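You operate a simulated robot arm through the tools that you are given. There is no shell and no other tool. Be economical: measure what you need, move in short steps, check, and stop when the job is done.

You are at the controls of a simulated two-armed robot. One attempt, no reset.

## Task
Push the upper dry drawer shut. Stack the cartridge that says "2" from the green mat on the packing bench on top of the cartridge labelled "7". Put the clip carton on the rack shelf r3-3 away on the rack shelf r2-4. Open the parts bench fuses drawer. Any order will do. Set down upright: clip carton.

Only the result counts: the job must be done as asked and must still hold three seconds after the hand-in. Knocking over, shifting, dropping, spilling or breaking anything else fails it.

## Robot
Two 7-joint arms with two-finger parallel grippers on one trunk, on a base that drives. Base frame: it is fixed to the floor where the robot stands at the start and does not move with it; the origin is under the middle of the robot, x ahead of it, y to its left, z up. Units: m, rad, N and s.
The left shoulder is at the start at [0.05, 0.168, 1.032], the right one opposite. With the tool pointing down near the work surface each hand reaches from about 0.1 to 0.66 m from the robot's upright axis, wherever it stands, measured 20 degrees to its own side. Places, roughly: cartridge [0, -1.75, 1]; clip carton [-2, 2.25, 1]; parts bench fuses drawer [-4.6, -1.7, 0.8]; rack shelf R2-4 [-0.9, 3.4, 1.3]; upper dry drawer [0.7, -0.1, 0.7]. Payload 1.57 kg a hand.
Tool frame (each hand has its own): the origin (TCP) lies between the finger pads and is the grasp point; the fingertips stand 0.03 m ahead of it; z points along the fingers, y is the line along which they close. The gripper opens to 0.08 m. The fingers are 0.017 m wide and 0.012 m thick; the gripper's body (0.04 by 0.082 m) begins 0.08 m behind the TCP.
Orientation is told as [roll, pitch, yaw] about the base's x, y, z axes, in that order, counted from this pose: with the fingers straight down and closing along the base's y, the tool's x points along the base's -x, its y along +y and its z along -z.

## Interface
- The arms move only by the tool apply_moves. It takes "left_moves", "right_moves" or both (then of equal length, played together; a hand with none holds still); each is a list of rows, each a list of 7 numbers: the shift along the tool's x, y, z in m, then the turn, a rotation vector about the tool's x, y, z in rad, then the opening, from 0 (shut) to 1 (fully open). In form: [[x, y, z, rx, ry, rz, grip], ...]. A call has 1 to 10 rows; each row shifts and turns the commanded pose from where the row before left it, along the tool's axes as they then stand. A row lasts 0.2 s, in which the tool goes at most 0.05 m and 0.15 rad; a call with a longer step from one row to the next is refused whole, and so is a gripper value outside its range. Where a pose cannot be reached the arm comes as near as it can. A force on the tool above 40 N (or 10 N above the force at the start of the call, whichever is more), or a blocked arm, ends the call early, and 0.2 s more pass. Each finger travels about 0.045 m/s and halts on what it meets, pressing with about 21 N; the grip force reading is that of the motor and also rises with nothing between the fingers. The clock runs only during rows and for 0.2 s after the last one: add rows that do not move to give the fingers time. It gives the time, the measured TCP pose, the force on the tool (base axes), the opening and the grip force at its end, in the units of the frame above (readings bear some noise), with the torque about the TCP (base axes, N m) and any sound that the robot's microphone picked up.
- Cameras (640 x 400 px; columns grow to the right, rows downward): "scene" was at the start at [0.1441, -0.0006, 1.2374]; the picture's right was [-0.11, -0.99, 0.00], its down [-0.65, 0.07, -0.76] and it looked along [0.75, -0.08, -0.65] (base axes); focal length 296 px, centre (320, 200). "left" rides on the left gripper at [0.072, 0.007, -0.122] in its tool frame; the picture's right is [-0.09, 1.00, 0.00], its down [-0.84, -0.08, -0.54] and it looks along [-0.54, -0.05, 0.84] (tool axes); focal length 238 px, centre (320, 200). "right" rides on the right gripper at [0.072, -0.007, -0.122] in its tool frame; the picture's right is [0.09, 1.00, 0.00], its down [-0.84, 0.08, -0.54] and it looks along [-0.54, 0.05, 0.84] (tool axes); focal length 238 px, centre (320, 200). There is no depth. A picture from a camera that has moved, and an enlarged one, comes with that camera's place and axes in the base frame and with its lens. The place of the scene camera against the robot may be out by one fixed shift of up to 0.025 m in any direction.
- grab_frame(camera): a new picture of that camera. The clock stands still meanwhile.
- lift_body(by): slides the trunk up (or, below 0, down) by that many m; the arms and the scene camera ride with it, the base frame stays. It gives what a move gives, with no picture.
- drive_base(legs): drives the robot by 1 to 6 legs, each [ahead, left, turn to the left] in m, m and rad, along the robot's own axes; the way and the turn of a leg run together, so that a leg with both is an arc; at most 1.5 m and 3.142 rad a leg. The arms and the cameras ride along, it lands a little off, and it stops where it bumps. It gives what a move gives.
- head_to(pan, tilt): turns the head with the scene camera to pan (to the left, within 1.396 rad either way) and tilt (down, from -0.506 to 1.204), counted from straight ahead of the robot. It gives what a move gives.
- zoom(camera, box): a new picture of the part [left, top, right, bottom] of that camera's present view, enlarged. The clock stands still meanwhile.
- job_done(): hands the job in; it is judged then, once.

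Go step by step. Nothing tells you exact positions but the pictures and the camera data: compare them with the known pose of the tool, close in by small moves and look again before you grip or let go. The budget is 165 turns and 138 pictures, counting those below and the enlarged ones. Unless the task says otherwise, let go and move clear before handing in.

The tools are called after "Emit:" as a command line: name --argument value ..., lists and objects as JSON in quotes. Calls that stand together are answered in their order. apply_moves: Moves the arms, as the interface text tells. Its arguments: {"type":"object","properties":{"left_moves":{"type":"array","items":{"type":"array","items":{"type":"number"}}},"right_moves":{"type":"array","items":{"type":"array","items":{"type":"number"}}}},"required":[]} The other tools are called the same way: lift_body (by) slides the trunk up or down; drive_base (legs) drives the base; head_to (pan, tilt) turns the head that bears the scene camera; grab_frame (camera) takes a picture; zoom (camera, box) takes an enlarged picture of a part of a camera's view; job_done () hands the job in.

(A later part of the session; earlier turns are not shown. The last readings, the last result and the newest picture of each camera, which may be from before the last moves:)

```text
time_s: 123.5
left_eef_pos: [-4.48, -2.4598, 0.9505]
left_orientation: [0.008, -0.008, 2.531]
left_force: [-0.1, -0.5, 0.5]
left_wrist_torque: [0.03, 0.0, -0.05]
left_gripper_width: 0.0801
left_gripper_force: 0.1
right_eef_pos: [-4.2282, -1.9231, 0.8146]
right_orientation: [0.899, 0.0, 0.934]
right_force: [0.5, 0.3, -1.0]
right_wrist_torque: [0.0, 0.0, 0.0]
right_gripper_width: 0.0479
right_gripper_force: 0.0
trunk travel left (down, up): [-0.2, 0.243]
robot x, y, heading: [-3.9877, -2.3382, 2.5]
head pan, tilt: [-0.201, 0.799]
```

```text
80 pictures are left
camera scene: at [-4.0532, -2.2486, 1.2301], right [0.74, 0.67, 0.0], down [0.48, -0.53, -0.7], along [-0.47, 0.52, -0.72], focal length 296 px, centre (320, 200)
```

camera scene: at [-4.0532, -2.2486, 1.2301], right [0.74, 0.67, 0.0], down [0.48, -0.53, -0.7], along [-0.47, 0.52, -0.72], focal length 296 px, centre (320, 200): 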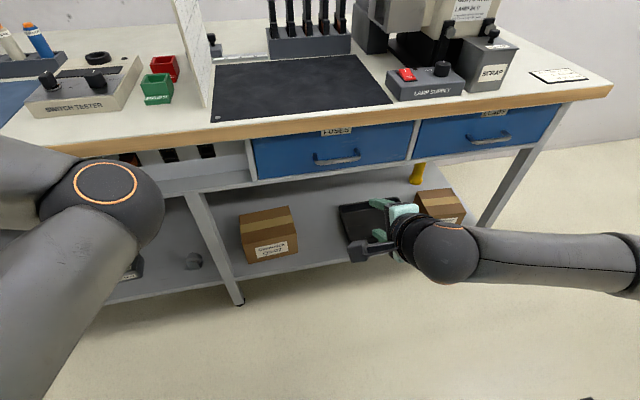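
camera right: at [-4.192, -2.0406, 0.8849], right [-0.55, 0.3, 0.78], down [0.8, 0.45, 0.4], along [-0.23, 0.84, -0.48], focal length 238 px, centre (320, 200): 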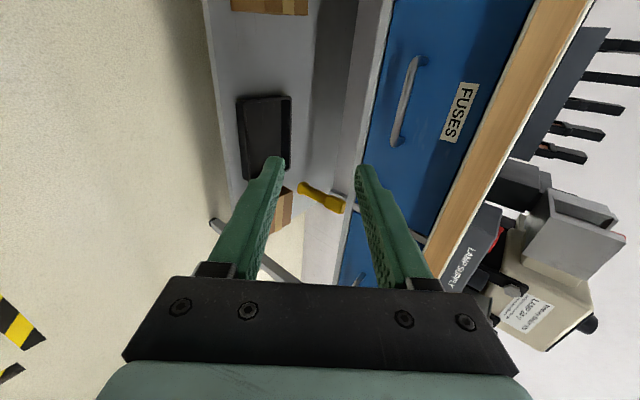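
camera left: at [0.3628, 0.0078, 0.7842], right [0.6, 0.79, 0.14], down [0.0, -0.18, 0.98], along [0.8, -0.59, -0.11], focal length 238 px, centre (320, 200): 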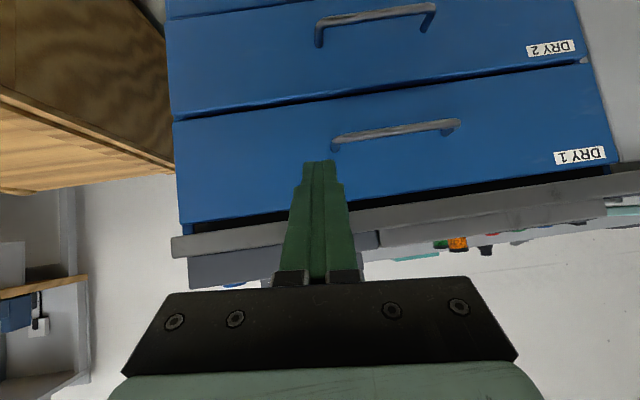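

Emit:
apply_moves --right_moves '[[0, 0.0176, 0.0403, 0, 0, 0, 0.6], [0, 0.0176, 0.0403, 0, 0, 0, 0.6], [0, 0.0176, 0.0403, 0, 0, 0, 0.6], [0, 0.0176, 0.0403, 0, 0, 0, 0.6]]'

Emit:
grab_frame --camera "right"

Emit:
zoom --camera "scene" --box '[240, 90, 480, 240]'

```text
time_s: 124.5
left_eef_pos: [-4.4799, -2.4581, 0.951]
left_orientation: [0.007, -0.009, 2.534]
left_force: [-0.3, -0.2, -0.6]
left_wrist_torque: [-0.02, -0.01, -0.01]
left_gripper_width: 0.0801
left_gripper_force: 0.0
right_eef_pos: [-4.3675, -1.8207, 0.7682]
right_orientation: [0.9, -0.001, 0.934]
right_force: [-0.5, 0.7, 0.2]
right_wrist_torque: [0.02, 0.0, 0.01]
right_gripper_width: 0.0482
right_gripper_force: 0.0
trunk travel left (down, up): [-0.2, 0.243]
robot x, y, heading: [-3.9882, -2.3435, 2.504]
head pan, tilt: [-0.201, 0.799]
```

```text
79 pictures are left
camera right: at [-4.3309, -1.9381, 0.8391], right [-0.55, 0.29, 0.78], down [0.8, 0.45, 0.4], along [-0.23, 0.84, -0.48], focal length 238 px, centre (320, 200)
```

right: 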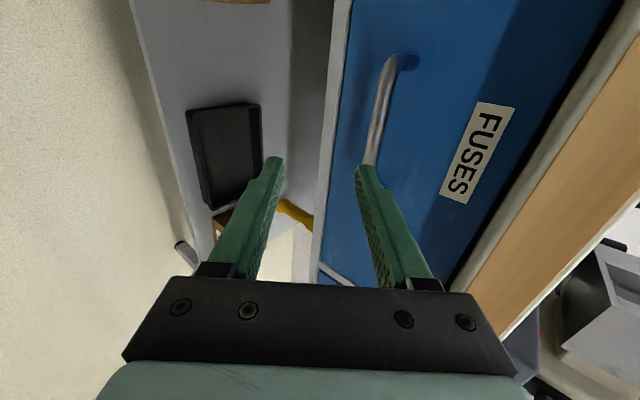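

```text
2.67 times, centred on (360, 165) of scene
camera zoom: at [-4.0533, -2.2486, 1.23], right [0.74, 0.67, 0.0], down [0.48, -0.53, -0.7], along [-0.47, 0.52, -0.72], focal length 790 px, centre (213, 293)
```

zoom: 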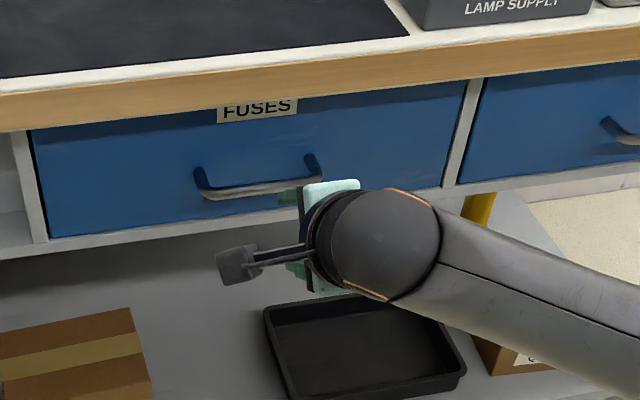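

I'm close; the handle's centre is about 3 cm left and 8 cm ahead of the TCP. I'll level the fingers a bit more and shift left, then check.

Emit:
apply_moves --right_moves '[[0.015, 0, 0, -0.15, 0, 0, 0.6], [0.015, 0, 0, -0.15, 0, 0, 0.6], [0, 0, 0, -0.05, 0, 0, 0.6]]'

Emit:
grab_frame --camera "right"

```text
time_s: 125.3
left_eef_pos: [-4.4809, -2.4584, 0.9509]
left_orientation: [0.007, -0.009, 2.533]
left_force: [-0.8, -0.1, -0.5]
left_wrist_torque: [-0.02, 0.01, -0.01]
left_gripper_width: 0.0799
left_gripper_force: 0.0
right_eef_pos: [-4.3797, -1.8398, 0.7718]
right_orientation: [0.976, 0.008, 0.952]
right_force: [0.2, -0.4, 0.3]
right_wrist_torque: [0.03, -0.01, 0.02]
right_gripper_width: 0.0477
right_gripper_force: 0.0
right hand out of reach, approached as far as the arm can: row 1, 2
trunk travel left (down, up): [-0.2, 0.243]
robot x, y, heading: [-3.9868, -2.3413, 2.499]
head pan, tilt: [-0.201, 0.799]
```

```text
77 pictures are left
camera right: at [-4.3365, -1.9585, 0.8345], right [-0.5, 0.25, 0.83], down [0.82, 0.45, 0.36], along [-0.28, 0.86, -0.43], focal length 238 px, centre (320, 200)
```

right: 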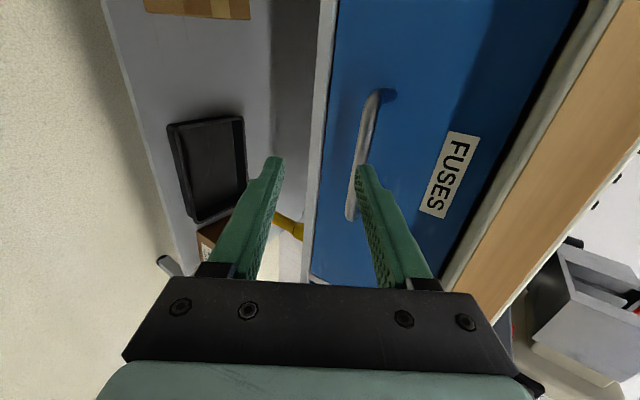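

Emit:
apply_moves --right_moves '[[0, 0, 0, 0.15, 0, 0, 0.4], [0, 0, 0, 0.12, 0, 0, 0.4], [0, 0, 0, 0, 0, 0, 0.4]]'

Emit:
grab_frame --camera "right"

```text
time_s: 126.1
left_eef_pos: [-4.4809, -2.4585, 0.9519]
left_orientation: [0.006, -0.01, 2.531]
left_force: [-0.1, -0.3, 0.1]
left_wrist_torque: [-0.01, -0.02, 0.02]
left_gripper_width: 0.08
left_gripper_force: 0.0
right_eef_pos: [-4.3782, -1.8396, 0.7707]
right_orientation: [0.755, 0.008, 0.953]
right_force: [0.1, -0.2, -0.2]
right_wrist_torque: [-0.03, 0.0, 0.03]
right_gripper_width: 0.032
right_gripper_force: 0.0
trunk travel left (down, up): [-0.2, 0.243]
robot x, y, heading: [-3.9871, -2.3442, 2.509]
head pan, tilt: [-0.201, 0.799]
```

```text
76 pictures are left
camera right: at [-4.3492, -1.9492, 0.8555], right [-0.64, 0.35, 0.68], down [0.74, 0.5, 0.44], along [-0.19, 0.79, -0.58], focal length 238 px, centre (320, 200)
```

right: 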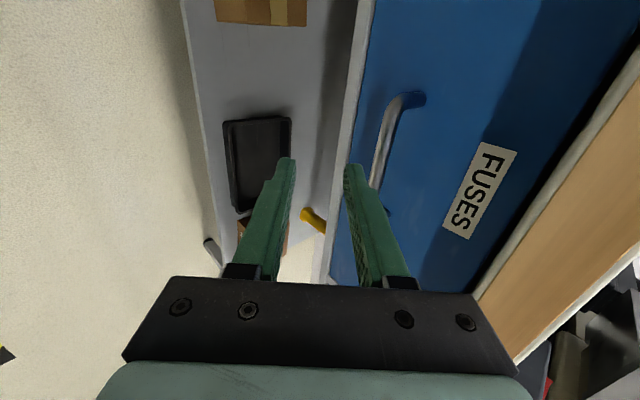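

Emit:
apply_moves --right_moves '[[0, 0, 0, -0.145, 0, 0, 0.4], [0, 0.014, 0.0157, 0, 0, 0, 0.4], [0, 0.014, 0.0157, 0, 0, 0, 0.4], [0, 0.007, 0.0078, 0, 0, 0, 0.4]]'

Emit:
grab_frame --camera "right"

Emit:
zoom --camera "scene" --box '[270, 110, 430, 210]'

```text
time_s: 127.0
left_eef_pos: [-4.4803, -2.4587, 0.9523]
left_orientation: [0.007, -0.009, 2.532]
left_force: [0.0, 0.3, 0.1]
left_wrist_torque: [0.01, -0.01, 0.0]
left_gripper_width: 0.0802
left_gripper_force: 0.1
right_eef_pos: [-4.4127, -1.8138, 0.7736]
right_orientation: [0.9, 0.009, 0.953]
right_force: [-1.4, 1.1, 2.7]
right_wrist_torque: [0.08, 0.09, 0.04]
right_gripper_width: 0.0346
right_gripper_force: 1.8
trunk travel left (down, up): [-0.2, 0.243]
robot x, y, heading: [-3.985, -2.3416, 2.498]
head pan, tilt: [-0.201, 0.799]
stopped in row 4 (right hand): the force on the tool passed its limit at 47 N (the readings are from after the stop); the commanded pose is now the measured one
```

```text
75 pictures are left
camera right: at [-4.3745, -1.931, 0.8456], right [-0.55, 0.29, 0.78], down [0.79, 0.47, 0.39], along [-0.25, 0.84, -0.49], focal length 238 px, centre (320, 200)
```

right: 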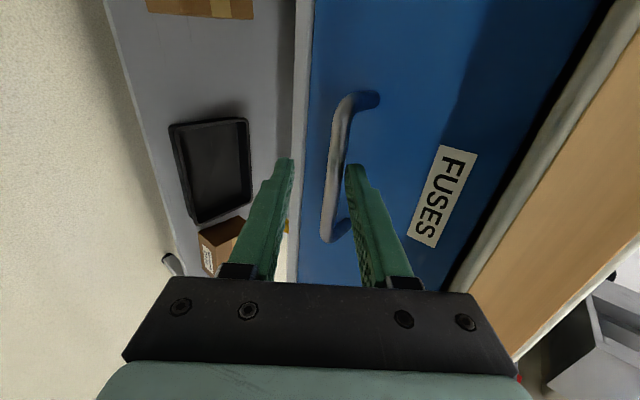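

```text
4.00 times, centred on (350, 160) of scene
camera zoom: at [-4.0535, -2.2483, 1.2298], right [0.74, 0.67, 0.0], down [0.48, -0.53, -0.7], along [-0.46, 0.52, -0.72], focal length 1185 px, centre (200, 360)
```

zoom: 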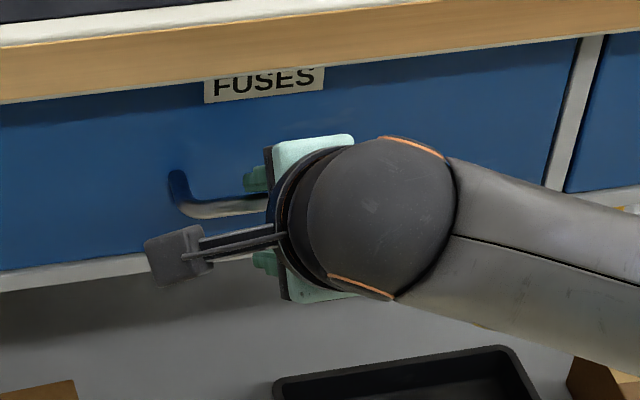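

The upper finger brushes the bar from above, so the bar already lies between the fingers. I'll raise slightly and look again.

Emit:
apply_moves --right_moves '[[0, 0.0, -0.006, 0, 0, 0, 0.5], [0, 0.01, -0.004, 0, 0, 0, 0.5], [0, 0, 0, 0, 0, 0, 0.5]]'

Emit:
zoom --camera "right" --box '[240, 80, 400, 260]'

```text
time_s: 127.8
left_eef_pos: [-4.4804, -2.4582, 0.9513]
left_orientation: [0.008, -0.008, 2.531]
left_force: [0.5, -0.8, 0.6]
left_wrist_torque: [0.01, -0.01, 0.01]
left_gripper_width: 0.08
left_gripper_force: 0.1
right_eef_pos: [-4.411, -1.8168, 0.7857]
right_orientation: [0.894, 0.009, 0.954]
right_force: [-0.5, -0.1, -0.7]
right_wrist_torque: [0.0, -0.02, 0.01]
right_gripper_width: 0.0401
right_gripper_force: 0.1
trunk travel left (down, up): [-0.2, 0.243]
robot x, y, heading: [-3.9861, -2.3422, 2.502]
head pan, tilt: [-0.201, 0.799]
```

```text
2.22 times, centred on (320, 170) of right
camera zoom: at [-4.3729, -1.9327, 0.8582], right [-0.56, 0.29, 0.78], down [0.79, 0.47, 0.39], along [-0.25, 0.83, -0.49], focal length 530 px, centre (320, 267)
```

zoom: 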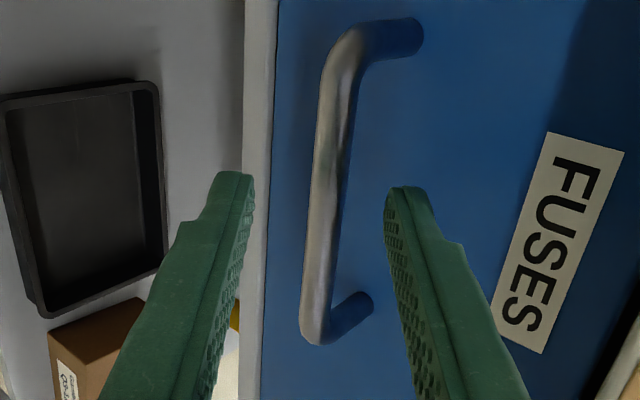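

The bar is centred between the fingers. I'll slide in about 2.5 cm and close.

Emit:
apply_moves --right_moves '[[0, 0.001, 0.009, 0, 0, 0, 0.5], [0, 0.001, 0.009, 0, 0, 0, 0.5], [0, 0, 0.008, 0, 0, 0, 0.5]]'

Emit:
zoom --camera "right" --box '[240, 80, 400, 260]'

```text
time_s: 128.6
left_eef_pos: [-4.4809, -2.4584, 0.9501]
left_orientation: [0.009, -0.008, 2.533]
left_force: [-0.7, 0.1, 0.4]
left_wrist_torque: [-0.03, 0.03, -0.03]
left_gripper_width: 0.08
left_gripper_force: 0.1
right_eef_pos: [-4.4285, -1.8037, 0.7733]
right_orientation: [0.895, 0.009, 0.951]
right_force: [-0.4, -0.7, -0.5]
right_wrist_torque: [-0.02, 0.0, 0.02]
right_gripper_width: 0.04
right_gripper_force: 0.1
trunk travel left (down, up): [-0.2, 0.243]
robot x, y, heading: [-3.9843, -2.341, 2.51]
head pan, tilt: [-0.201, 0.799]
```

```text
2.22 times, centred on (320, 170) of right
camera zoom: at [-4.3903, -1.9198, 0.8437], right [-0.56, 0.29, 0.78], down [0.79, 0.47, 0.39], along [-0.25, 0.84, -0.49], focal length 530 px, centre (320, 267)
```

zoom: 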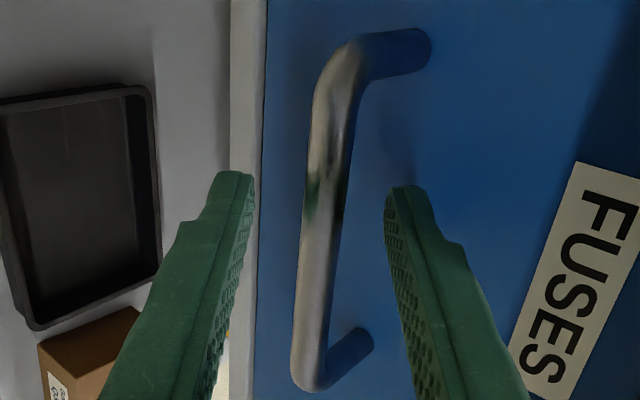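

Emit:
apply_moves --right_moves '[[0, 0, 0.003, 0, 0, 0, 0.3], [0, 0, 0, 0, 0, 0, 0], [0, 0, 0, 0, 0, 0, 0], [0, 0, 0, 0, 0, 0, 0]]'

Emit:
zoom --camera "right" --box '[240, 80, 400, 260]'

```text
time_s: 129.6
left_eef_pos: [-4.4807, -2.4592, 0.9514]
left_orientation: [0.008, -0.009, 2.532]
left_force: [0.1, 0.0, 0.4]
left_wrist_torque: [-0.01, 0.01, -0.01]
left_gripper_width: 0.0802
left_gripper_force: 0.0
right_eef_pos: [-4.4312, -1.8009, 0.7703]
right_orientation: [0.898, 0.01, 0.952]
right_force: [0.3, 1.3, 1.9]
right_wrist_torque: [0.02, 0.02, 0.26]
right_gripper_width: 0.0117
right_gripper_force: 29.7
trunk travel left (down, up): [-0.2, 0.243]
robot x, y, heading: [-3.9832, -2.3416, 2.502]
head pan, tilt: [-0.201, 0.799]
```

```text
2.22 times, centred on (320, 170) of right
camera zoom: at [-4.3924, -1.9182, 0.8426], right [-0.56, 0.29, 0.78], down [0.79, 0.47, 0.39], along [-0.25, 0.84, -0.49], focal length 530 px, centre (320, 267)
```

zoom: 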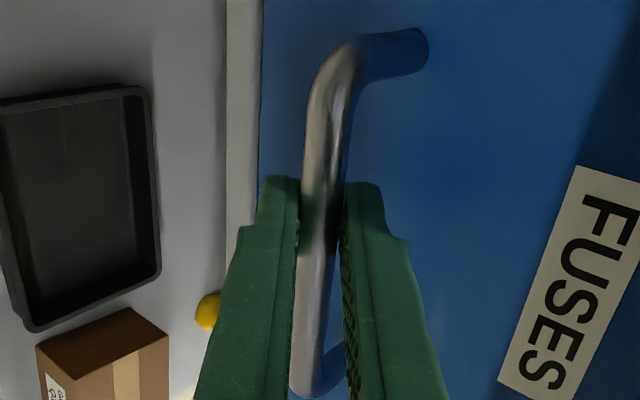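

The bar is gripped. I'll pull by backing the base 10 cm and check.

Emit:
drive_base --legs '[[-0.1, 0, 0]]'

Emit:
grab_frame --camera "right"

```text
time_s: 130.8
left_eef_pos: [-4.399, -2.5185, 0.9516]
left_orientation: [0.007, -0.008, 2.531]
left_force: [0.0, -0.6, 0.2]
left_wrist_torque: [-0.04, -0.04, 0.02]
left_gripper_width: 0.0799
left_gripper_force: 0.1
right_eef_pos: [-4.3489, -1.8606, 0.7702]
right_orientation: [0.898, 0.006, 0.951]
right_force: [3.1, 4.0, 3.5]
right_wrist_torque: [0.04, -0.01, 0.25]
right_gripper_width: 0.0121
right_gripper_force: 29.2
trunk travel left (down, up): [-0.2, 0.243]
robot x, y, heading: [-3.9087, -2.4047, 2.508]
head pan, tilt: [-0.201, 0.799]
```

```text
70 pictures are left
camera right: at [-4.3114, -1.9778, 0.8425], right [-0.56, 0.29, 0.78], down [0.79, 0.47, 0.39], along [-0.25, 0.84, -0.49], focal length 238 px, centre (320, 200)
```

right: 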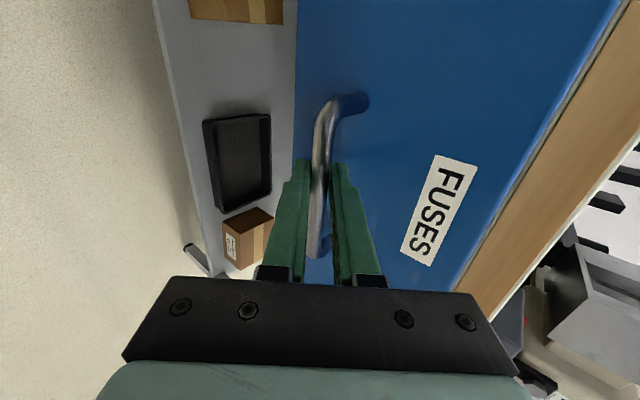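

It's opening. I'll pull another 17 cm.

Emit:
drive_base --legs '[[-0.17, 0, 0]]'

Emit:
grab_frame --camera "scene"

```text
time_s: 132.2
left_eef_pos: [-4.2657, -2.6166, 0.9514]
left_orientation: [0.006, -0.008, 2.531]
left_force: [-0.2, 0.6, 0.3]
left_wrist_torque: [-0.02, 0.01, -0.01]
left_gripper_width: 0.0798
left_gripper_force: 0.1
right_eef_pos: [-4.2147, -1.961, 0.7704]
right_orientation: [0.896, 0.009, 0.951]
right_force: [-0.2, 0.5, 0.9]
right_wrist_torque: [-0.06, 0.03, 0.38]
right_gripper_width: 0.012
right_gripper_force: 28.8
trunk travel left (down, up): [-0.2, 0.243]
robot x, y, heading: [-3.77, -2.5012, 2.504]
head pan, tilt: [-0.201, 0.799]
```

```text
69 pictures are left
camera scene: at [-3.8371, -2.4084, 1.23], right [0.74, 0.67, 0.0], down [0.48, -0.53, -0.7], along [-0.47, 0.52, -0.72], focal length 296 px, centre (320, 200)
```

scene: 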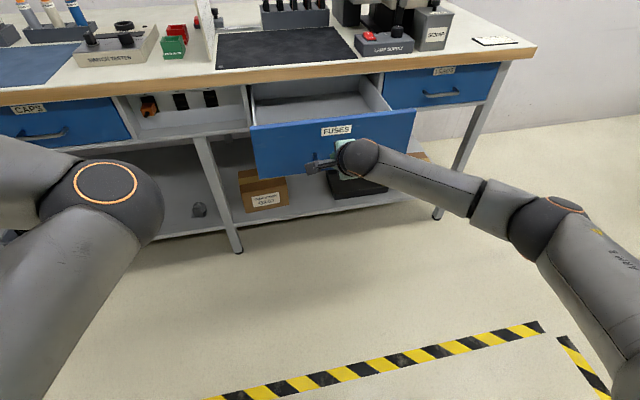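

Open about 27 cm. I'll try a little more, gently, to be near full travel.

Emit:
drive_base --legs '[[-0.05, 0, 0]]'

Emit:
grab_frame --camera "right"

```text
time_s: 133.1
left_eef_pos: [-4.2253, -2.6473, 0.9509]
left_orientation: [0.008, -0.008, 2.534]
left_force: [-0.2, 0.8, -0.2]
left_wrist_torque: [0.0, 0.01, 0.0]
left_gripper_width: 0.0801
left_gripper_force: 0.1
right_eef_pos: [-4.1748, -1.99, 0.7709]
right_orientation: [0.896, 0.006, 0.949]
right_force: [2.0, 1.1, 0.7]
right_wrist_torque: [-0.02, 0.06, 0.38]
right_gripper_width: 0.0116
right_gripper_force: 29.4
trunk travel left (down, up): [-0.2, 0.243]
robot x, y, heading: [-3.7326, -2.5301, 2.5]
head pan, tilt: [-0.201, 0.799]
```

```text
68 pictures are left
camera right: at [-4.1365, -2.1063, 0.8424], right [-0.56, 0.29, 0.78], down [0.79, 0.46, 0.39], along [-0.25, 0.84, -0.49], focal length 238 px, centre (320, 200)
```

right: 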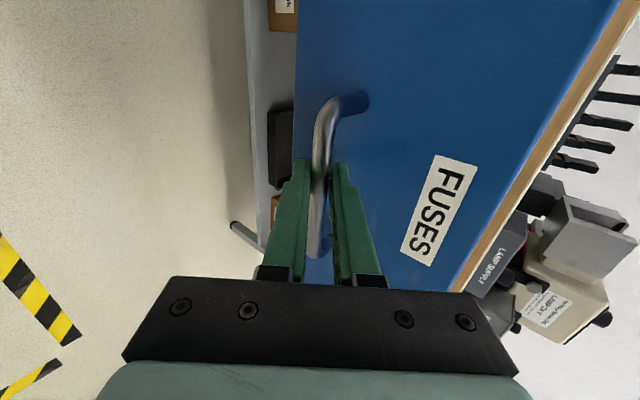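

The drawer is open about 32 cm. I'll release the handle, withdraw along the fingers, back away and return the hand to neutral.

Emit:
apply_moves --right_moves '[[0, 0, 0, 0, 0, 0, 0.5], [0, 0, 0, 0, 0, 0, 0.5], [0, 0, 0, 0, 0, 0, 0.5], [0, 0, -0.02, 0, 0, 0, 0.5], [0, 0, -0.03, 0, 0, 0, 0.5]]'

Emit:
drive_base --legs '[[-0.35, 0, 0]]'

Emit:
apply_moves --right_moves '[[0, 0, -0.01, 0.15, 0, 0, 1], [0, 0, -0.01, 0.15, 0, 0, 1], [0, 0, -0.01, 0.15, 0, 0, 1], [0, 0, -0.01, 0.15, 0, 0, 1], [0, 0, -0.01, 0.15, 0, 0, 1], [0, 0, -0.01, 0.15, 0, 0, 1], [0, 0, -0.02, 0, 0, -0.15, 1], [0, 0, -0.02, 0, 0, -0.15, 1], [0, 0, -0.02, 0, 0, -0.15, 1], [0, 0, -0.02, 0, 0, -0.15, 1]]'

Emit:
apply_moves --right_moves '[[0, 0, 0, 0, 0, -0.15, 1], [0, 0, 0, 0, 0, -0.15, 1], [0, 0, 0, 0, 0, -0.15, 1], [0, 0, 0, 0, 0, -0.15, 1], [0, 0, 0, 0, 0, -0.15, 1], [0, 0, 0, 0, 0, -0.15, 1], [0, 0, 0, 0, 0, -0.07, 1]]'

Emit:
head_to --pan -0.7 --tilt 0.35

Emit:
grab_frame --camera "scene"

```text
time_s: 134.3
left_eef_pos: [-4.2253, -2.6482, 0.9518]
left_orientation: [0.008, -0.008, 2.532]
left_force: [0.1, 0.7, 0.8]
left_wrist_torque: [0.0, 0.02, -0.02]
left_gripper_width: 0.0798
left_gripper_force: 0.2
right_eef_pos: [-4.1432, -2.0151, 0.8018]
right_orientation: [0.896, 0.006, 0.95]
right_force: [-0.6, 0.3, -0.2]
right_wrist_torque: [0.03, 0.0, 0.0]
right_gripper_width: 0.0402
right_gripper_force: 0.1
trunk travel left (down, up): [-0.2, 0.243]
robot x, y, heading: [-3.7323, -2.5305, 2.501]
head pan, tilt: [-0.201, 0.799]
```

```text
time_s: 136.6
left_eef_pos: [-3.945, -2.8528, 0.9515]
left_orientation: [0.007, -0.009, 2.519]
left_force: [-0.2, 0.0, -0.5]
left_wrist_torque: [-0.03, -0.01, 0.02]
left_gripper_width: 0.0799
left_gripper_force: 0.1
right_eef_pos: [-3.8567, -2.221, 0.8023]
right_orientation: [0.897, 0.006, 0.939]
right_force: [-0.1, -0.7, 0.2]
right_wrist_torque: [-0.03, -0.02, 0.01]
right_gripper_width: 0.0399
right_gripper_force: 0.0
trunk travel left (down, up): [-0.2, 0.243]
robot x, y, heading: [-3.448, -2.7388, 2.497]
head pan, tilt: [-0.201, 0.799]
```

```text
time_s: 138.8
left_eef_pos: [-3.9452, -2.8529, 0.9516]
left_orientation: [0.006, -0.01, 2.519]
left_force: [0.1, 0.4, 0.0]
left_wrist_torque: [0.02, -0.01, 0.0]
left_gripper_width: 0.0801
left_gripper_force: 0.1
right_eef_pos: [-3.8338, -2.2357, 0.9325]
right_orientation: [-0.001, 0.007, 1.542]
right_force: [-0.5, -0.4, -0.1]
right_wrist_torque: [-0.01, -0.02, 0.0]
right_gripper_width: 0.0799
right_gripper_force: 0.2
trunk travel left (down, up): [-0.2, 0.243]
robot x, y, heading: [-3.4501, -2.7422, 2.493]
head pan, tilt: [-0.201, 0.799]
```

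```text
time_s: 140.4
left_eef_pos: [-3.9458, -2.8529, 0.952]
left_orientation: [0.007, -0.01, 2.52]
left_force: [-0.3, 0.4, 0.5]
left_wrist_torque: [0.01, 0.01, -0.01]
left_gripper_width: 0.08
left_gripper_force: 0.1
right_eef_pos: [-3.8321, -2.2371, 0.9334]
right_orientation: [0.007, 0.003, 2.511]
right_force: [0.7, 0.2, -0.2]
right_wrist_torque: [-0.02, 0.0, 0.0]
right_gripper_width: 0.0801
right_gripper_force: 0.0
trunk travel left (down, up): [-0.2, 0.243]
robot x, y, heading: [-3.4479, -2.7405, 2.494]
head pan, tilt: [-0.201, 0.799]
```

```text
time_s: 141.3
left_eef_pos: [-3.9442, -2.8538, 0.9508]
left_orientation: [0.006, -0.008, 2.52]
left_force: [0.2, -1.1, -0.5]
left_wrist_torque: [0.02, 0.01, -0.01]
left_gripper_width: 0.0798
left_gripper_force: 0.0
right_eef_pos: [-3.8328, -2.2365, 0.9326]
right_orientation: [0.004, 0.003, 2.507]
right_force: [0.5, -0.5, -0.3]
right_wrist_torque: [0.01, 0.04, -0.02]
right_gripper_width: 0.0798
right_gripper_force: 0.0
trunk travel left (down, up): [-0.2, 0.243]
robot x, y, heading: [-3.4482, -2.7413, 2.494]
head pan, tilt: [-0.7, 0.351]
```

```text
67 pictures are left
camera scene: at [-3.4822, -2.6183, 1.2696], right [0.98, 0.22, 0.0], down [0.08, -0.34, -0.94], along [-0.21, 0.92, -0.34], focal length 296 px, centre (320, 200)
```

scene: 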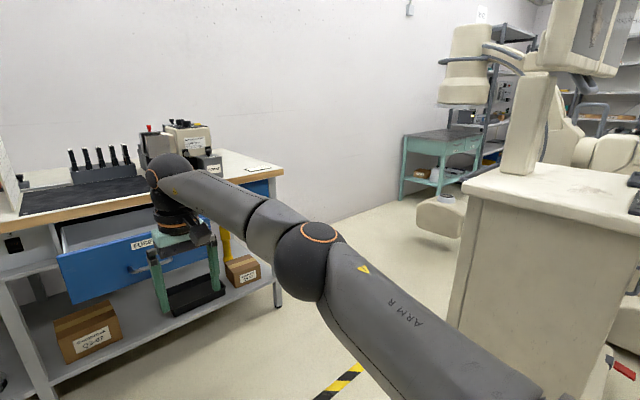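

The fuses drawer is open and clear. Next I'll raise the trunk, retract the right hand and go back along the aisle toward the racks.

Emit:
lift_body --by 0.22

Emit:
apply_moves --right_moves '[[0.04, 0, 0, 0, 0, 0, 1], [0.04, 0, 0, 0, 0, 0, 1], [0.04, 0, 0, 0, 0, 0, 1], [0.04, 0, 0, 0, 0, 0, 1]]'

Emit:
drive_base --legs '[[-0.43, 0, 0], [0, -0.4, 0], [0, 0, -1.555], [0.9, -0.28, 0], [0.55, -0.27, 0], [1.1, 0, 0]]'

Emit:
head_to --pan 0.5 --tilt 0.4

Emit:
grab_frame --camera "scene"

```text
time_s: 143.7
left_eef_pos: [-3.9451, -2.8529, 1.1714]
left_orientation: [0.007, -0.009, 2.52]
left_force: [-0.5, -1.0, -0.2]
left_wrist_torque: [-0.01, -0.01, 0.0]
left_gripper_width: 0.08
left_gripper_force: 0.1
right_eef_pos: [-3.8327, -2.237, 1.1514]
right_orientation: [0.004, 0.004, 2.51]
right_force: [-0.6, -0.5, 0.4]
right_wrist_torque: [0.0, -0.01, -0.04]
right_gripper_width: 0.0802
right_gripper_force: 0.0
trunk travel left (down, up): [-0.42, 0.023]
robot x, y, heading: [-3.4489, -2.742, 2.49]
head pan, tilt: [-0.7, 0.351]
```

```text
time_s: 144.7
left_eef_pos: [-3.9445, -2.8534, 1.1715]
left_orientation: [0.007, -0.009, 2.52]
left_force: [0.4, -0.2, 0.2]
left_wrist_torque: [-0.02, 0.02, 0.0]
left_gripper_width: 0.0801
left_gripper_force: 0.0
right_eef_pos: [-3.7036, -2.3343, 1.1534]
right_orientation: [0.007, 0.002, 2.504]
right_force: [0.6, -0.4, 0.0]
right_wrist_torque: [0.01, 0.03, 0.0]
right_gripper_width: 0.08
right_gripper_force: 0.0
trunk travel left (down, up): [-0.42, 0.023]
robot x, y, heading: [-3.4488, -2.7423, 2.493]
head pan, tilt: [-0.7, 0.351]
```

```text
time_s: 167.6
left_eef_pos: [-1.0858, -0.3977, 1.1723]
left_orientation: [0.007, -0.008, 0.988]
left_force: [0.8, 0.8, 0.1]
left_wrist_torque: [-0.02, 0.0, 0.0]
left_gripper_width: 0.0802
left_gripper_force: 0.1
right_eef_pos: [-0.556, -0.6195, 1.154]
right_orientation: [0.006, 0.004, 0.973]
right_force: [-0.5, 0.2, -0.2]
right_wrist_torque: [0.02, 0.0, 0.0]
right_gripper_width: 0.0801
right_gripper_force: 0.1
trunk travel left (down, up): [-0.42, 0.023]
robot x, y, heading: [-0.9566, -0.8864, 0.957]
head pan, tilt: [-0.7, 0.351]
```

```text
time_s: 169.0
left_eef_pos: [-1.0861, -0.399, 1.1711]
left_orientation: [0.008, -0.009, 0.988]
left_force: [-0.3, -0.4, -0.5]
left_wrist_torque: [0.0, 0.01, 0.02]
left_gripper_width: 0.0799
left_gripper_force: 0.1
right_eef_pos: [-0.5547, -0.6193, 1.1551]
right_orientation: [0.004, 0.005, 0.975]
right_force: [-0.3, -0.1, 0.6]
right_wrist_torque: [-0.01, 0.01, 0.01]
right_gripper_width: 0.08
right_gripper_force: 0.0
trunk travel left (down, up): [-0.42, 0.023]
robot x, y, heading: [-0.9565, -0.888, 0.96]
head pan, tilt: [0.499, 0.4]
```

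```text
66 pictures are left
camera scene: at [-0.9015, -0.7557, 1.4851], right [0.99, -0.11, 0.0], down [-0.04, -0.39, -0.92], along [0.1, 0.92, -0.39], focal length 296 px, centre (320, 200)
```

scene: 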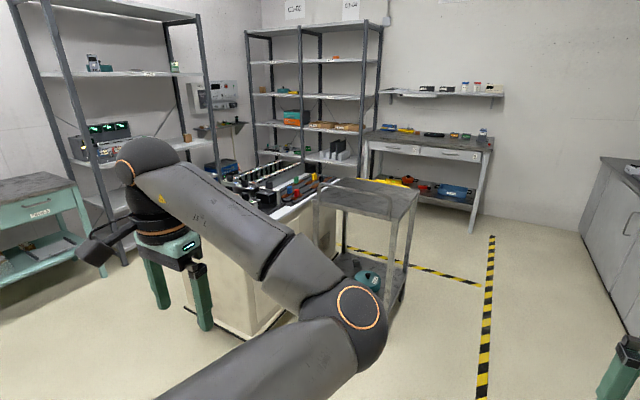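

I see a rack on the left wall and a second rack on the far wall. I'll zoom for labels and the clip carton.

Emit:
zoom --camera "scene" --box '[20, 0, 240, 180]'

Emit:
zoom --camera "scene" --box '[230, 10, 400, 180]'

```text
2.22 times, centred on (130, 90) of scene
camera zoom: at [-0.9015, -0.7557, 1.4851], right [0.99, -0.11, 0.0], down [-0.04, -0.39, -0.92], along [0.1, 0.92, -0.39], focal length 658 px, centre (742, 444)
```

zoom: 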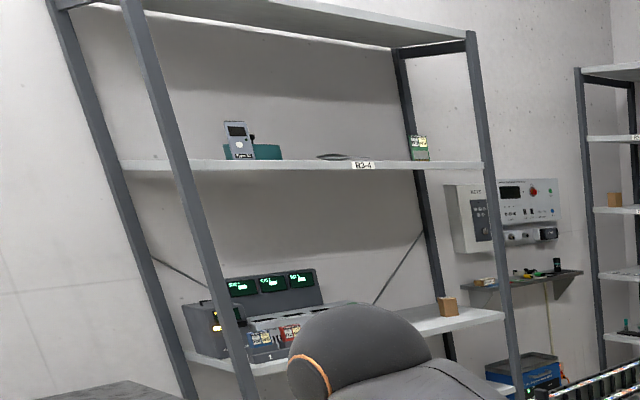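

```text
2.35 times, centred on (315, 95) of scene
camera zoom: at [-0.9015, -0.7557, 1.4851], right [0.99, -0.11, 0.0], down [-0.04, -0.39, -0.92], along [0.1, 0.92, -0.39], focal length 697 px, centre (332, 447)
```

zoom: 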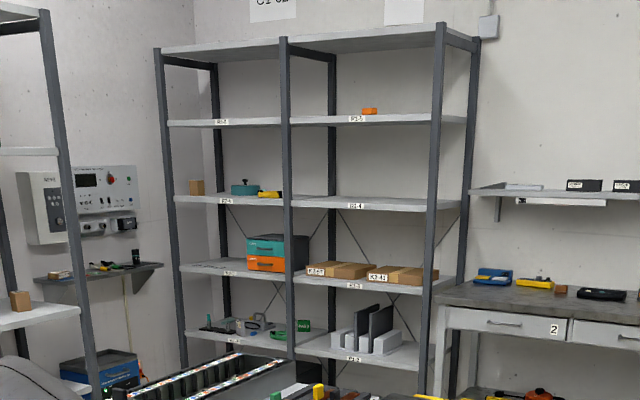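

Emit:
zoom --camera "scene" --box '[265, 35, 345, 85]'

Emit:
zoom --camera "scene" --box '[150, 110, 230, 160]'

```text
8.00 times, centred on (305, 60) of scene
camera zoom: at [-0.9015, -0.7557, 1.4851], right [0.99, -0.11, 0.0], down [-0.04, -0.39, -0.92], along [0.1, 0.92, -0.39], focal length 2370 px, centre (440, 1320)
```

zoom: 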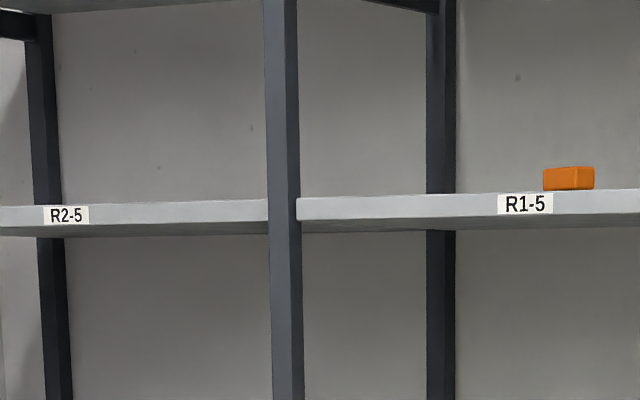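

```text
8.00 times, centred on (190, 135) of scene
camera zoom: at [-0.9015, -0.7557, 1.4851], right [0.99, -0.11, 0.0], down [-0.04, -0.39, -0.92], along [0.1, 0.92, -0.39], focal length 2370 px, centre (1360, 720)
```

zoom: 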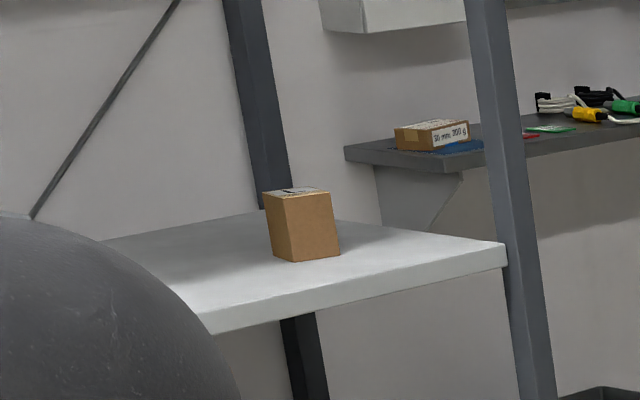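

Carton (brown box) is at the right end of R3-3; R2-4 is the second shelf down in the left bay of the far rack. I'll go around the trolley via the open aisle to the area in front of both racks.

Emit:
drive_base --legs '[[1.3, -0.22, 0], [1.3, 0, -0.02], [0, 0, 1.57]]'

Emit:
head_to --pan 0.0 --tilt 0.4

Emit:
grab_frame --camera "scene"

```text
time_s: 185.5
left_eef_pos: [0.2712, 0.9679, 1.1719]
left_orientation: [0.006, -0.009, 2.506]
left_force: [0.5, 0.0, 2.0]
left_wrist_torque: [-0.02, -0.01, 0.03]
left_gripper_width: 0.08
left_gripper_force: 0.1
right_eef_pos: [0.5204, 1.4851, 1.1537]
right_orientation: [0.005, 0.005, 2.492]
right_force: [0.0, 0.6, 0.8]
right_wrist_torque: [-0.01, 0.0, 0.0]
right_gripper_width: 0.08
right_gripper_force: 0.1
trunk travel left (down, up): [-0.42, 0.023]
robot x, y, heading: [0.7689, 1.0729, 2.472]
head pan, tilt: [0.499, 0.4]
```

```text
time_s: 186.4
left_eef_pos: [0.2709, 0.9672, 1.1711]
left_orientation: [0.007, -0.008, 2.503]
left_force: [0.4, 0.2, 0.6]
left_wrist_torque: [0.0, 0.01, 0.01]
left_gripper_width: 0.0799
left_gripper_force: 0.1
right_eef_pos: [0.5208, 1.4848, 1.1528]
right_orientation: [0.006, 0.004, 2.489]
right_force: [0.6, 0.7, 1.3]
right_wrist_torque: [-0.02, 0.01, -0.01]
right_gripper_width: 0.0803
right_gripper_force: 0.1
trunk travel left (down, up): [-0.42, 0.023]
robot x, y, heading: [0.7672, 1.0707, 2.474]
head pan, tilt: [0.0, 0.4]
```

```text
61 pictures are left
camera scene: at [0.6837, 1.1621, 1.4851], right [0.62, 0.79, 0.0], down [0.31, -0.24, -0.92], along [-0.72, 0.57, -0.39], focal length 296 px, centre (320, 200)
```

scene: 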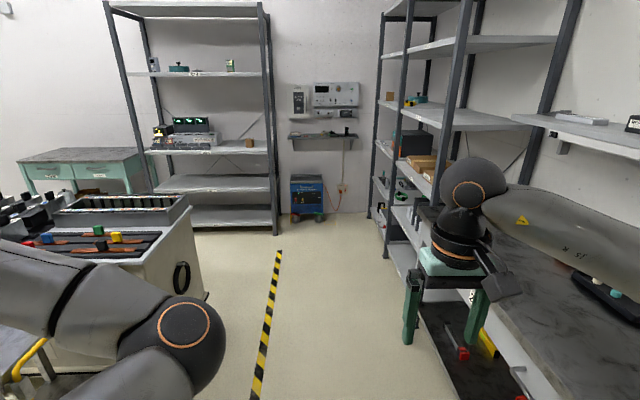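

The carton is around (-1.89, 2.34) on a shelf near z 0.87. I'll advance toward the rack.

Emit:
drive_base --legs '[[0.3, 0.1, 0.036], [1.2, 0.12, 0]]'

Emit:
grab_frame --camera "scene"

```text
time_s: 194.3
left_eef_pos: [-1.0643, 1.6813, 1.1725]
left_orientation: [0.007, -0.01, 2.524]
left_force: [-0.3, 0.1, 0.6]
left_wrist_torque: [-0.02, 0.02, 0.01]
left_gripper_width: 0.0801
left_gripper_force: 0.1
right_eef_pos: [-0.8251, 2.2021, 1.1526]
right_orientation: [0.007, 0.002, 2.512]
right_force: [0.3, 0.3, -0.4]
right_wrist_torque: [0.03, 0.0, -0.01]
right_gripper_width: 0.0799
right_gripper_force: 0.1
trunk travel left (down, up): [-0.42, 0.023]
robot x, y, heading: [-0.5682, 1.7953, 2.499]
head pan, tilt: [0.0, 0.4]
```

```text
60 pictures are left
camera scene: at [-0.6555, 1.8837, 1.4851], right [0.6, 0.8, 0.0], down [0.31, -0.23, -0.92], along [-0.74, 0.55, -0.39], focal length 296 px, centre (320, 200)
```

scene: 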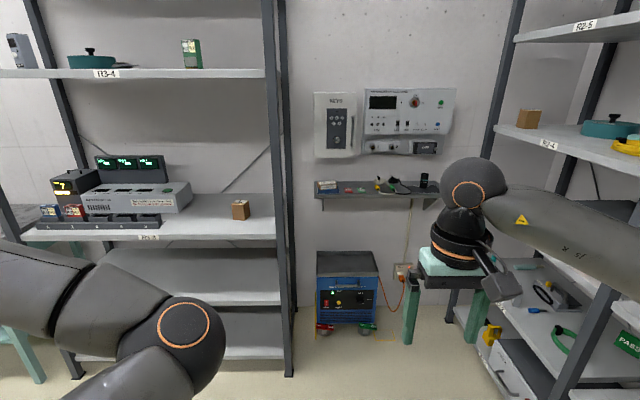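

Emit:
zoom --camera "scene" --box '[180, 170, 300, 245]'

Emit:
zoom --camera "scene" --box '[480, 60, 640, 180]'

```text
5.33 times, centred on (240, 208) of scene
camera zoom: at [-0.6555, 1.8837, 1.4851], right [0.6, 0.8, 0.0], down [0.31, -0.23, -0.92], along [-0.74, 0.55, -0.39], focal length 1580 px, centre (747, 160)
```

zoom: 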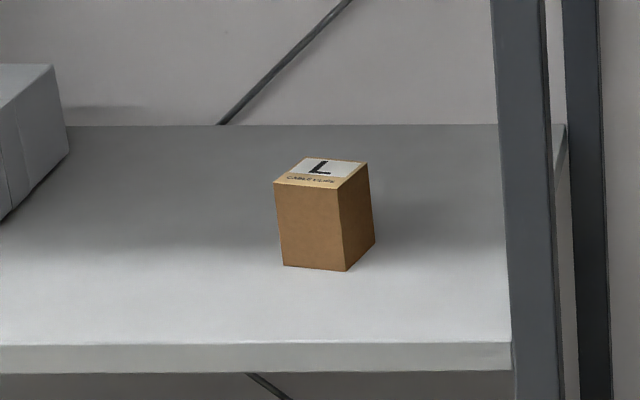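

```text
3.33 times, centred on (560, 120) of scene
camera zoom: at [-0.6555, 1.8837, 1.4851], right [0.6, 0.8, 0.0], down [0.31, -0.23, -0.92], along [-0.74, 0.55, -0.39], focal length 988 px, centre (-480, 467)
```

zoom: 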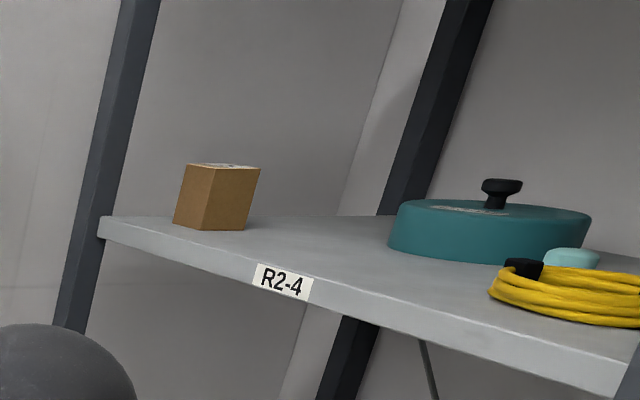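

The carton ("CABLE CLIPS" on top) is roughly 5.6 cm wide and sits 13 cm behind the shelf edge. I'll shape the left hand (pitched forward) in the open first.

Emit:
apply_moves --left_moves '[[-0.04, 0, 0, 0, 0, 0.025, 1], [-0.04, 0, 0, 0, 0, 0, 1], [-0.04, -0.01, 0, 0, 0, 0, 1], [-0.01, -0.04, 0, 0, 0, 0, 1], [0, -0.04, 0, 0, 0, 0, 1], [0, -0.04, 0, 0, 0, 0, 1], [0, -0.04, 0, 0, 0, 0, 1]]'

Emit:
apply_moves --left_moves '[[0, 0, 0.02, 0, -0.15, 0, 1], [0, 0, 0.02, 0, -0.15, 0, 1], [0, 0, 0.02, 0, -0.15, 0, 1], [0, 0, 0.02, 0, -0.15, 0, 1], [0, 0, 0, 0, -0.15, 0, 1], [0, 0, 0, 0, -0.15, 0, 1]]'

Emit:
grab_frame --camera "scene"

```text
time_s: 195.9
left_eef_pos: [-1.1604, 1.8168, 1.1752]
left_orientation: [0.007, -0.01, 2.501]
left_force: [0.4, 0.1, 0.2]
left_wrist_torque: [-0.02, -0.03, -0.03]
left_gripper_width: 0.0801
left_gripper_force: 0.1
left hand out of reach, approached as far as the arm can: row 4, 5, 6, 7
right_eef_pos: [-0.8258, 2.2035, 1.1539]
right_orientation: [0.004, 0.004, 2.511]
right_force: [0.8, 0.3, -0.1]
right_wrist_torque: [0.02, -0.01, 0.01]
right_gripper_width: 0.0801
right_gripper_force: 0.0
trunk travel left (down, up): [-0.42, 0.023]
robot x, y, heading: [-0.5711, 1.7963, 2.496]
head pan, tilt: [0.0, 0.4]
```

```text
time_s: 197.3
left_eef_pos: [-1.1857, 1.8244, 1.1114]
left_orientation: [0.028, -0.936, 2.479]
left_force: [0.7, 0.4, 0.5]
left_wrist_torque: [0.01, 0.0, 0.01]
left_gripper_width: 0.0801
left_gripper_force: 0.0
left hand out of reach, approached as far as the arm can: row 1
right_eef_pos: [-0.826, 2.2038, 1.1532]
right_orientation: [0.005, 0.004, 2.513]
right_force: [0.1, -0.6, 0.5]
right_wrist_torque: [0.02, -0.01, 0.04]
right_gripper_width: 0.0804
right_gripper_force: 0.1
trunk travel left (down, up): [-0.42, 0.023]
robot x, y, heading: [-0.5709, 1.794, 2.498]
head pan, tilt: [0.0, 0.4]
```

```text
57 pictures are left
camera scene: at [-0.655, 1.8836, 1.4852], right [0.6, 0.8, 0.0], down [0.31, -0.23, -0.92], along [-0.74, 0.55, -0.39], focal length 296 px, centre (320, 200)
```

scene: 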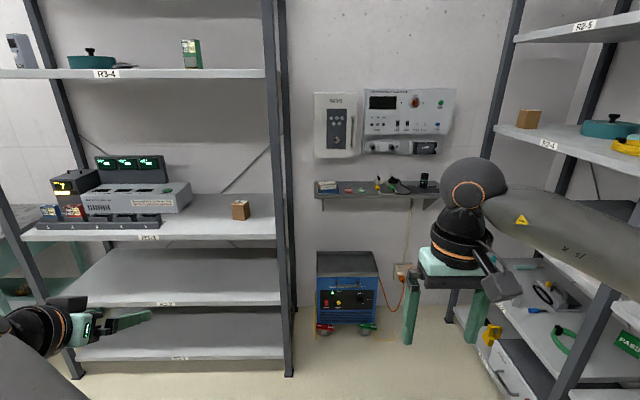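

The left hand is shaped and already laterally in line with the carton. I'll check clearance on the left side before moving.

Emit:
head_to --pan 0.9 --tilt 0.75

Emit:
grab_frame --camera "scene"

```text
time_s: 198.5
left_eef_pos: [-1.186, 1.8224, 1.1087]
left_orientation: [0.023, -0.927, 2.49]
left_force: [-0.2, 0.2, -0.7]
left_wrist_torque: [0.02, 0.01, 0.01]
left_gripper_width: 0.0799
left_gripper_force: 0.2
right_eef_pos: [-0.8251, 2.2024, 1.1541]
right_orientation: [0.006, 0.002, 2.513]
right_force: [0.4, 0.4, -0.1]
right_wrist_torque: [0.01, -0.01, -0.01]
right_gripper_width: 0.0797
right_gripper_force: 0.1
trunk travel left (down, up): [-0.42, 0.023]
robot x, y, heading: [-0.573, 1.7954, 2.496]
head pan, tilt: [0.901, 0.75]
```

```text
56 pictures are left
camera scene: at [-0.6614, 1.807, 1.454], right [-0.25, 0.97, 0.0], down [0.66, 0.17, -0.73], along [-0.71, -0.18, -0.68], focal length 296 px, centre (320, 200)
```

scene: 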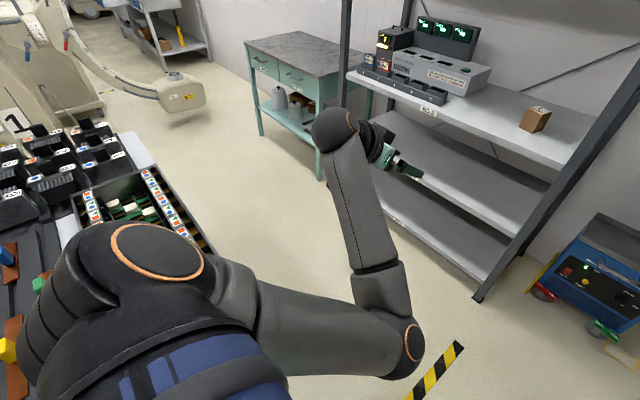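

Emit:
apply_moves --left_moves '[[0, -0.03, 0, 0, 0, 0, 1], [0, -0.03, 0, 0, 0, 0, 1], [0, -0.03, 0, 0, 0, 0, 1], [0, -0.03, 0, 0, 0, 0, 1], [0, -0.03, 0, 0, 0, 0, 1], [0, -0.03, 0, 0, 0, 0, 1]]'

Emit:
grab_frame --camera "scene"

```text
time_s: 199.1
left_eef_pos: [-1.1704, 1.8702, 1.1835]
left_orientation: [0.011, -1.09, 2.512]
left_force: [-0.1, 0.0, -0.3]
left_wrist_torque: [-0.01, 0.01, -0.01]
left_gripper_width: 0.0802
left_gripper_force: 0.2
right_eef_pos: [-0.8262, 2.2032, 1.154]
right_orientation: [0.006, 0.002, 2.51]
right_force: [0.2, -0.2, -0.2]
right_wrist_torque: [0.04, -0.07, 0.0]
right_gripper_width: 0.0801
right_gripper_force: 0.0
trunk travel left (down, up): [-0.42, 0.023]
robot x, y, heading: [-0.5724, 1.796, 2.493]
head pan, tilt: [0.901, 0.75]
stopped in row 2 (left hand): the arm was blocked; the commanded pose is now the measured one
```

```text
55 pictures are left
camera scene: at [-0.6615, 1.8068, 1.454], right [-0.25, 0.97, 0.0], down [0.66, 0.17, -0.73], along [-0.71, -0.18, -0.68], focal length 296 px, centre (320, 200)
```

scene: 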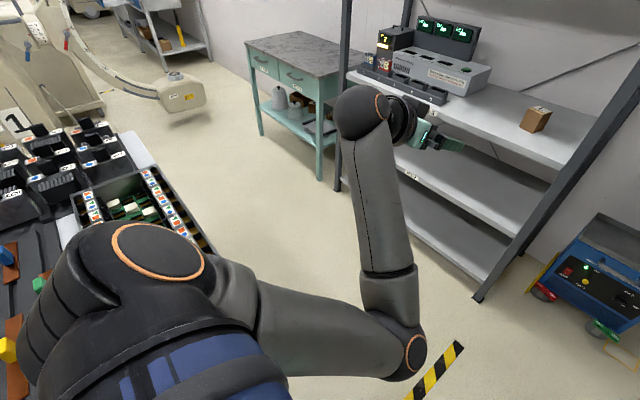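

The left arm's elbow configuration limits it here, so I'll stow it back and use the right arm (good configuration) for the carton.

Emit:
apply_moves --left_moves '[[0, 0.03, 0.0, 0, 0.15, 0, 1], [0, 0.03, 0.0, 0, 0.15, 0, 1], [0, 0, 0, 0, 0.15, 0, 1], [0, 0, 0, 0, 0.15, 0, 1], [0, 0, 0, 0, 0.15, 0, 1], [0, 0, 0, 0, 0.15, 0, 1], [0, 0, 0, 0, 0.15, 0, 1], [0.04, 0.01, 0, 0, 0.04, 0, 1], [0.04, 0.01, 0, 0, 0, 0, 1], [0.04, 0.01, 0, 0, 0, 0, 1]]'

Emit:
apply_moves --right_moves '[[-0.03, 0.04, 0, 0, 0, 0, 1], [-0.03, 0.04, 0, 0, 0, 0, 1], [0, 0.02, 0, 0, 0, 0, 1], [0, 0, 0, 0, -0.15, 0, 1], [0, 0, 0, 0, -0.15, 0, 1], [0, 0, 0, 0, -0.15, 0, 1], [0, 0, 0, 0, -0.15, 0, 1], [0, 0, 0, 0, -0.15, 0, 1], [0, 0, 0, 0, -0.15, 0, 1]]'

Emit:
head_to --pan 0.0 --tilt 0.6

Emit:
grab_frame --camera "scene"

```text
time_s: 201.3
left_eef_pos: [-1.1252, 1.7287, 1.1794]
left_orientation: [0.0, 0.001, 2.518]
left_force: [-0.7, -0.5, -0.3]
left_wrist_torque: [0.0, -0.02, 0.01]
left_gripper_width: 0.0801
left_gripper_force: 0.1
right_eef_pos: [-0.8249, 2.2036, 1.1533]
right_orientation: [0.006, 0.003, 2.512]
right_force: [-1.0, 0.3, -0.8]
right_wrist_torque: [-0.03, 0.0, 0.0]
right_gripper_width: 0.08
right_gripper_force: 0.1
trunk travel left (down, up): [-0.42, 0.023]
robot x, y, heading: [-0.57, 1.7954, 2.492]
head pan, tilt: [0.901, 0.75]
```

```text
time_s: 203.3
left_eef_pos: [-1.1268, 1.7285, 1.1802]
left_orientation: [0.0, 0.001, 2.52]
left_force: [0.2, 0.0, -0.2]
left_wrist_torque: [-0.02, -0.02, 0.02]
left_gripper_width: 0.08
left_gripper_force: 0.1
right_eef_pos: [-0.9346, 2.1584, 1.1547]
right_orientation: [0.012, -0.898, 2.504]
right_force: [-0.4, 0.4, -0.6]
right_wrist_torque: [-0.01, -0.02, 0.01]
right_gripper_width: 0.08
right_gripper_force: 0.0
trunk travel left (down, up): [-0.42, 0.023]
robot x, y, heading: [-0.5679, 1.7976, 2.491]
head pan, tilt: [0.901, 0.75]
```

```text
time_s: 204.5
left_eef_pos: [-1.1267, 1.7292, 1.1801]
left_orientation: [0.0, 0.003, 2.519]
left_force: [-0.3, 0.4, 0.4]
left_wrist_torque: [-0.01, 0.02, 0.02]
left_gripper_width: 0.0805
left_gripper_force: 0.1
right_eef_pos: [-0.9338, 2.1586, 1.1551]
right_orientation: [0.008, -0.895, 2.504]
right_force: [0.0, 0.1, 0.3]
right_wrist_torque: [-0.01, 0.02, 0.02]
right_gripper_width: 0.0796
right_gripper_force: 0.0
trunk travel left (down, up): [-0.42, 0.023]
robot x, y, heading: [-0.572, 1.7982, 2.496]
head pan, tilt: [0.0, 0.6]
```

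```text
54 pictures are left
camera scene: at [-0.6519, 1.881, 1.4669], right [0.6, 0.8, 0.0], down [0.45, -0.34, -0.82], along [-0.66, 0.5, -0.57], focal length 296 px, centre (320, 200)
```

scene: 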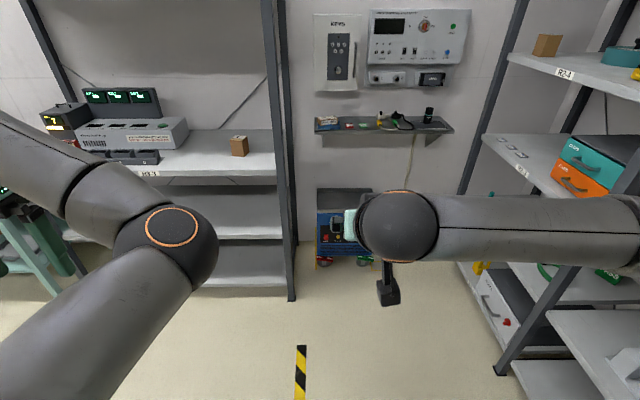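

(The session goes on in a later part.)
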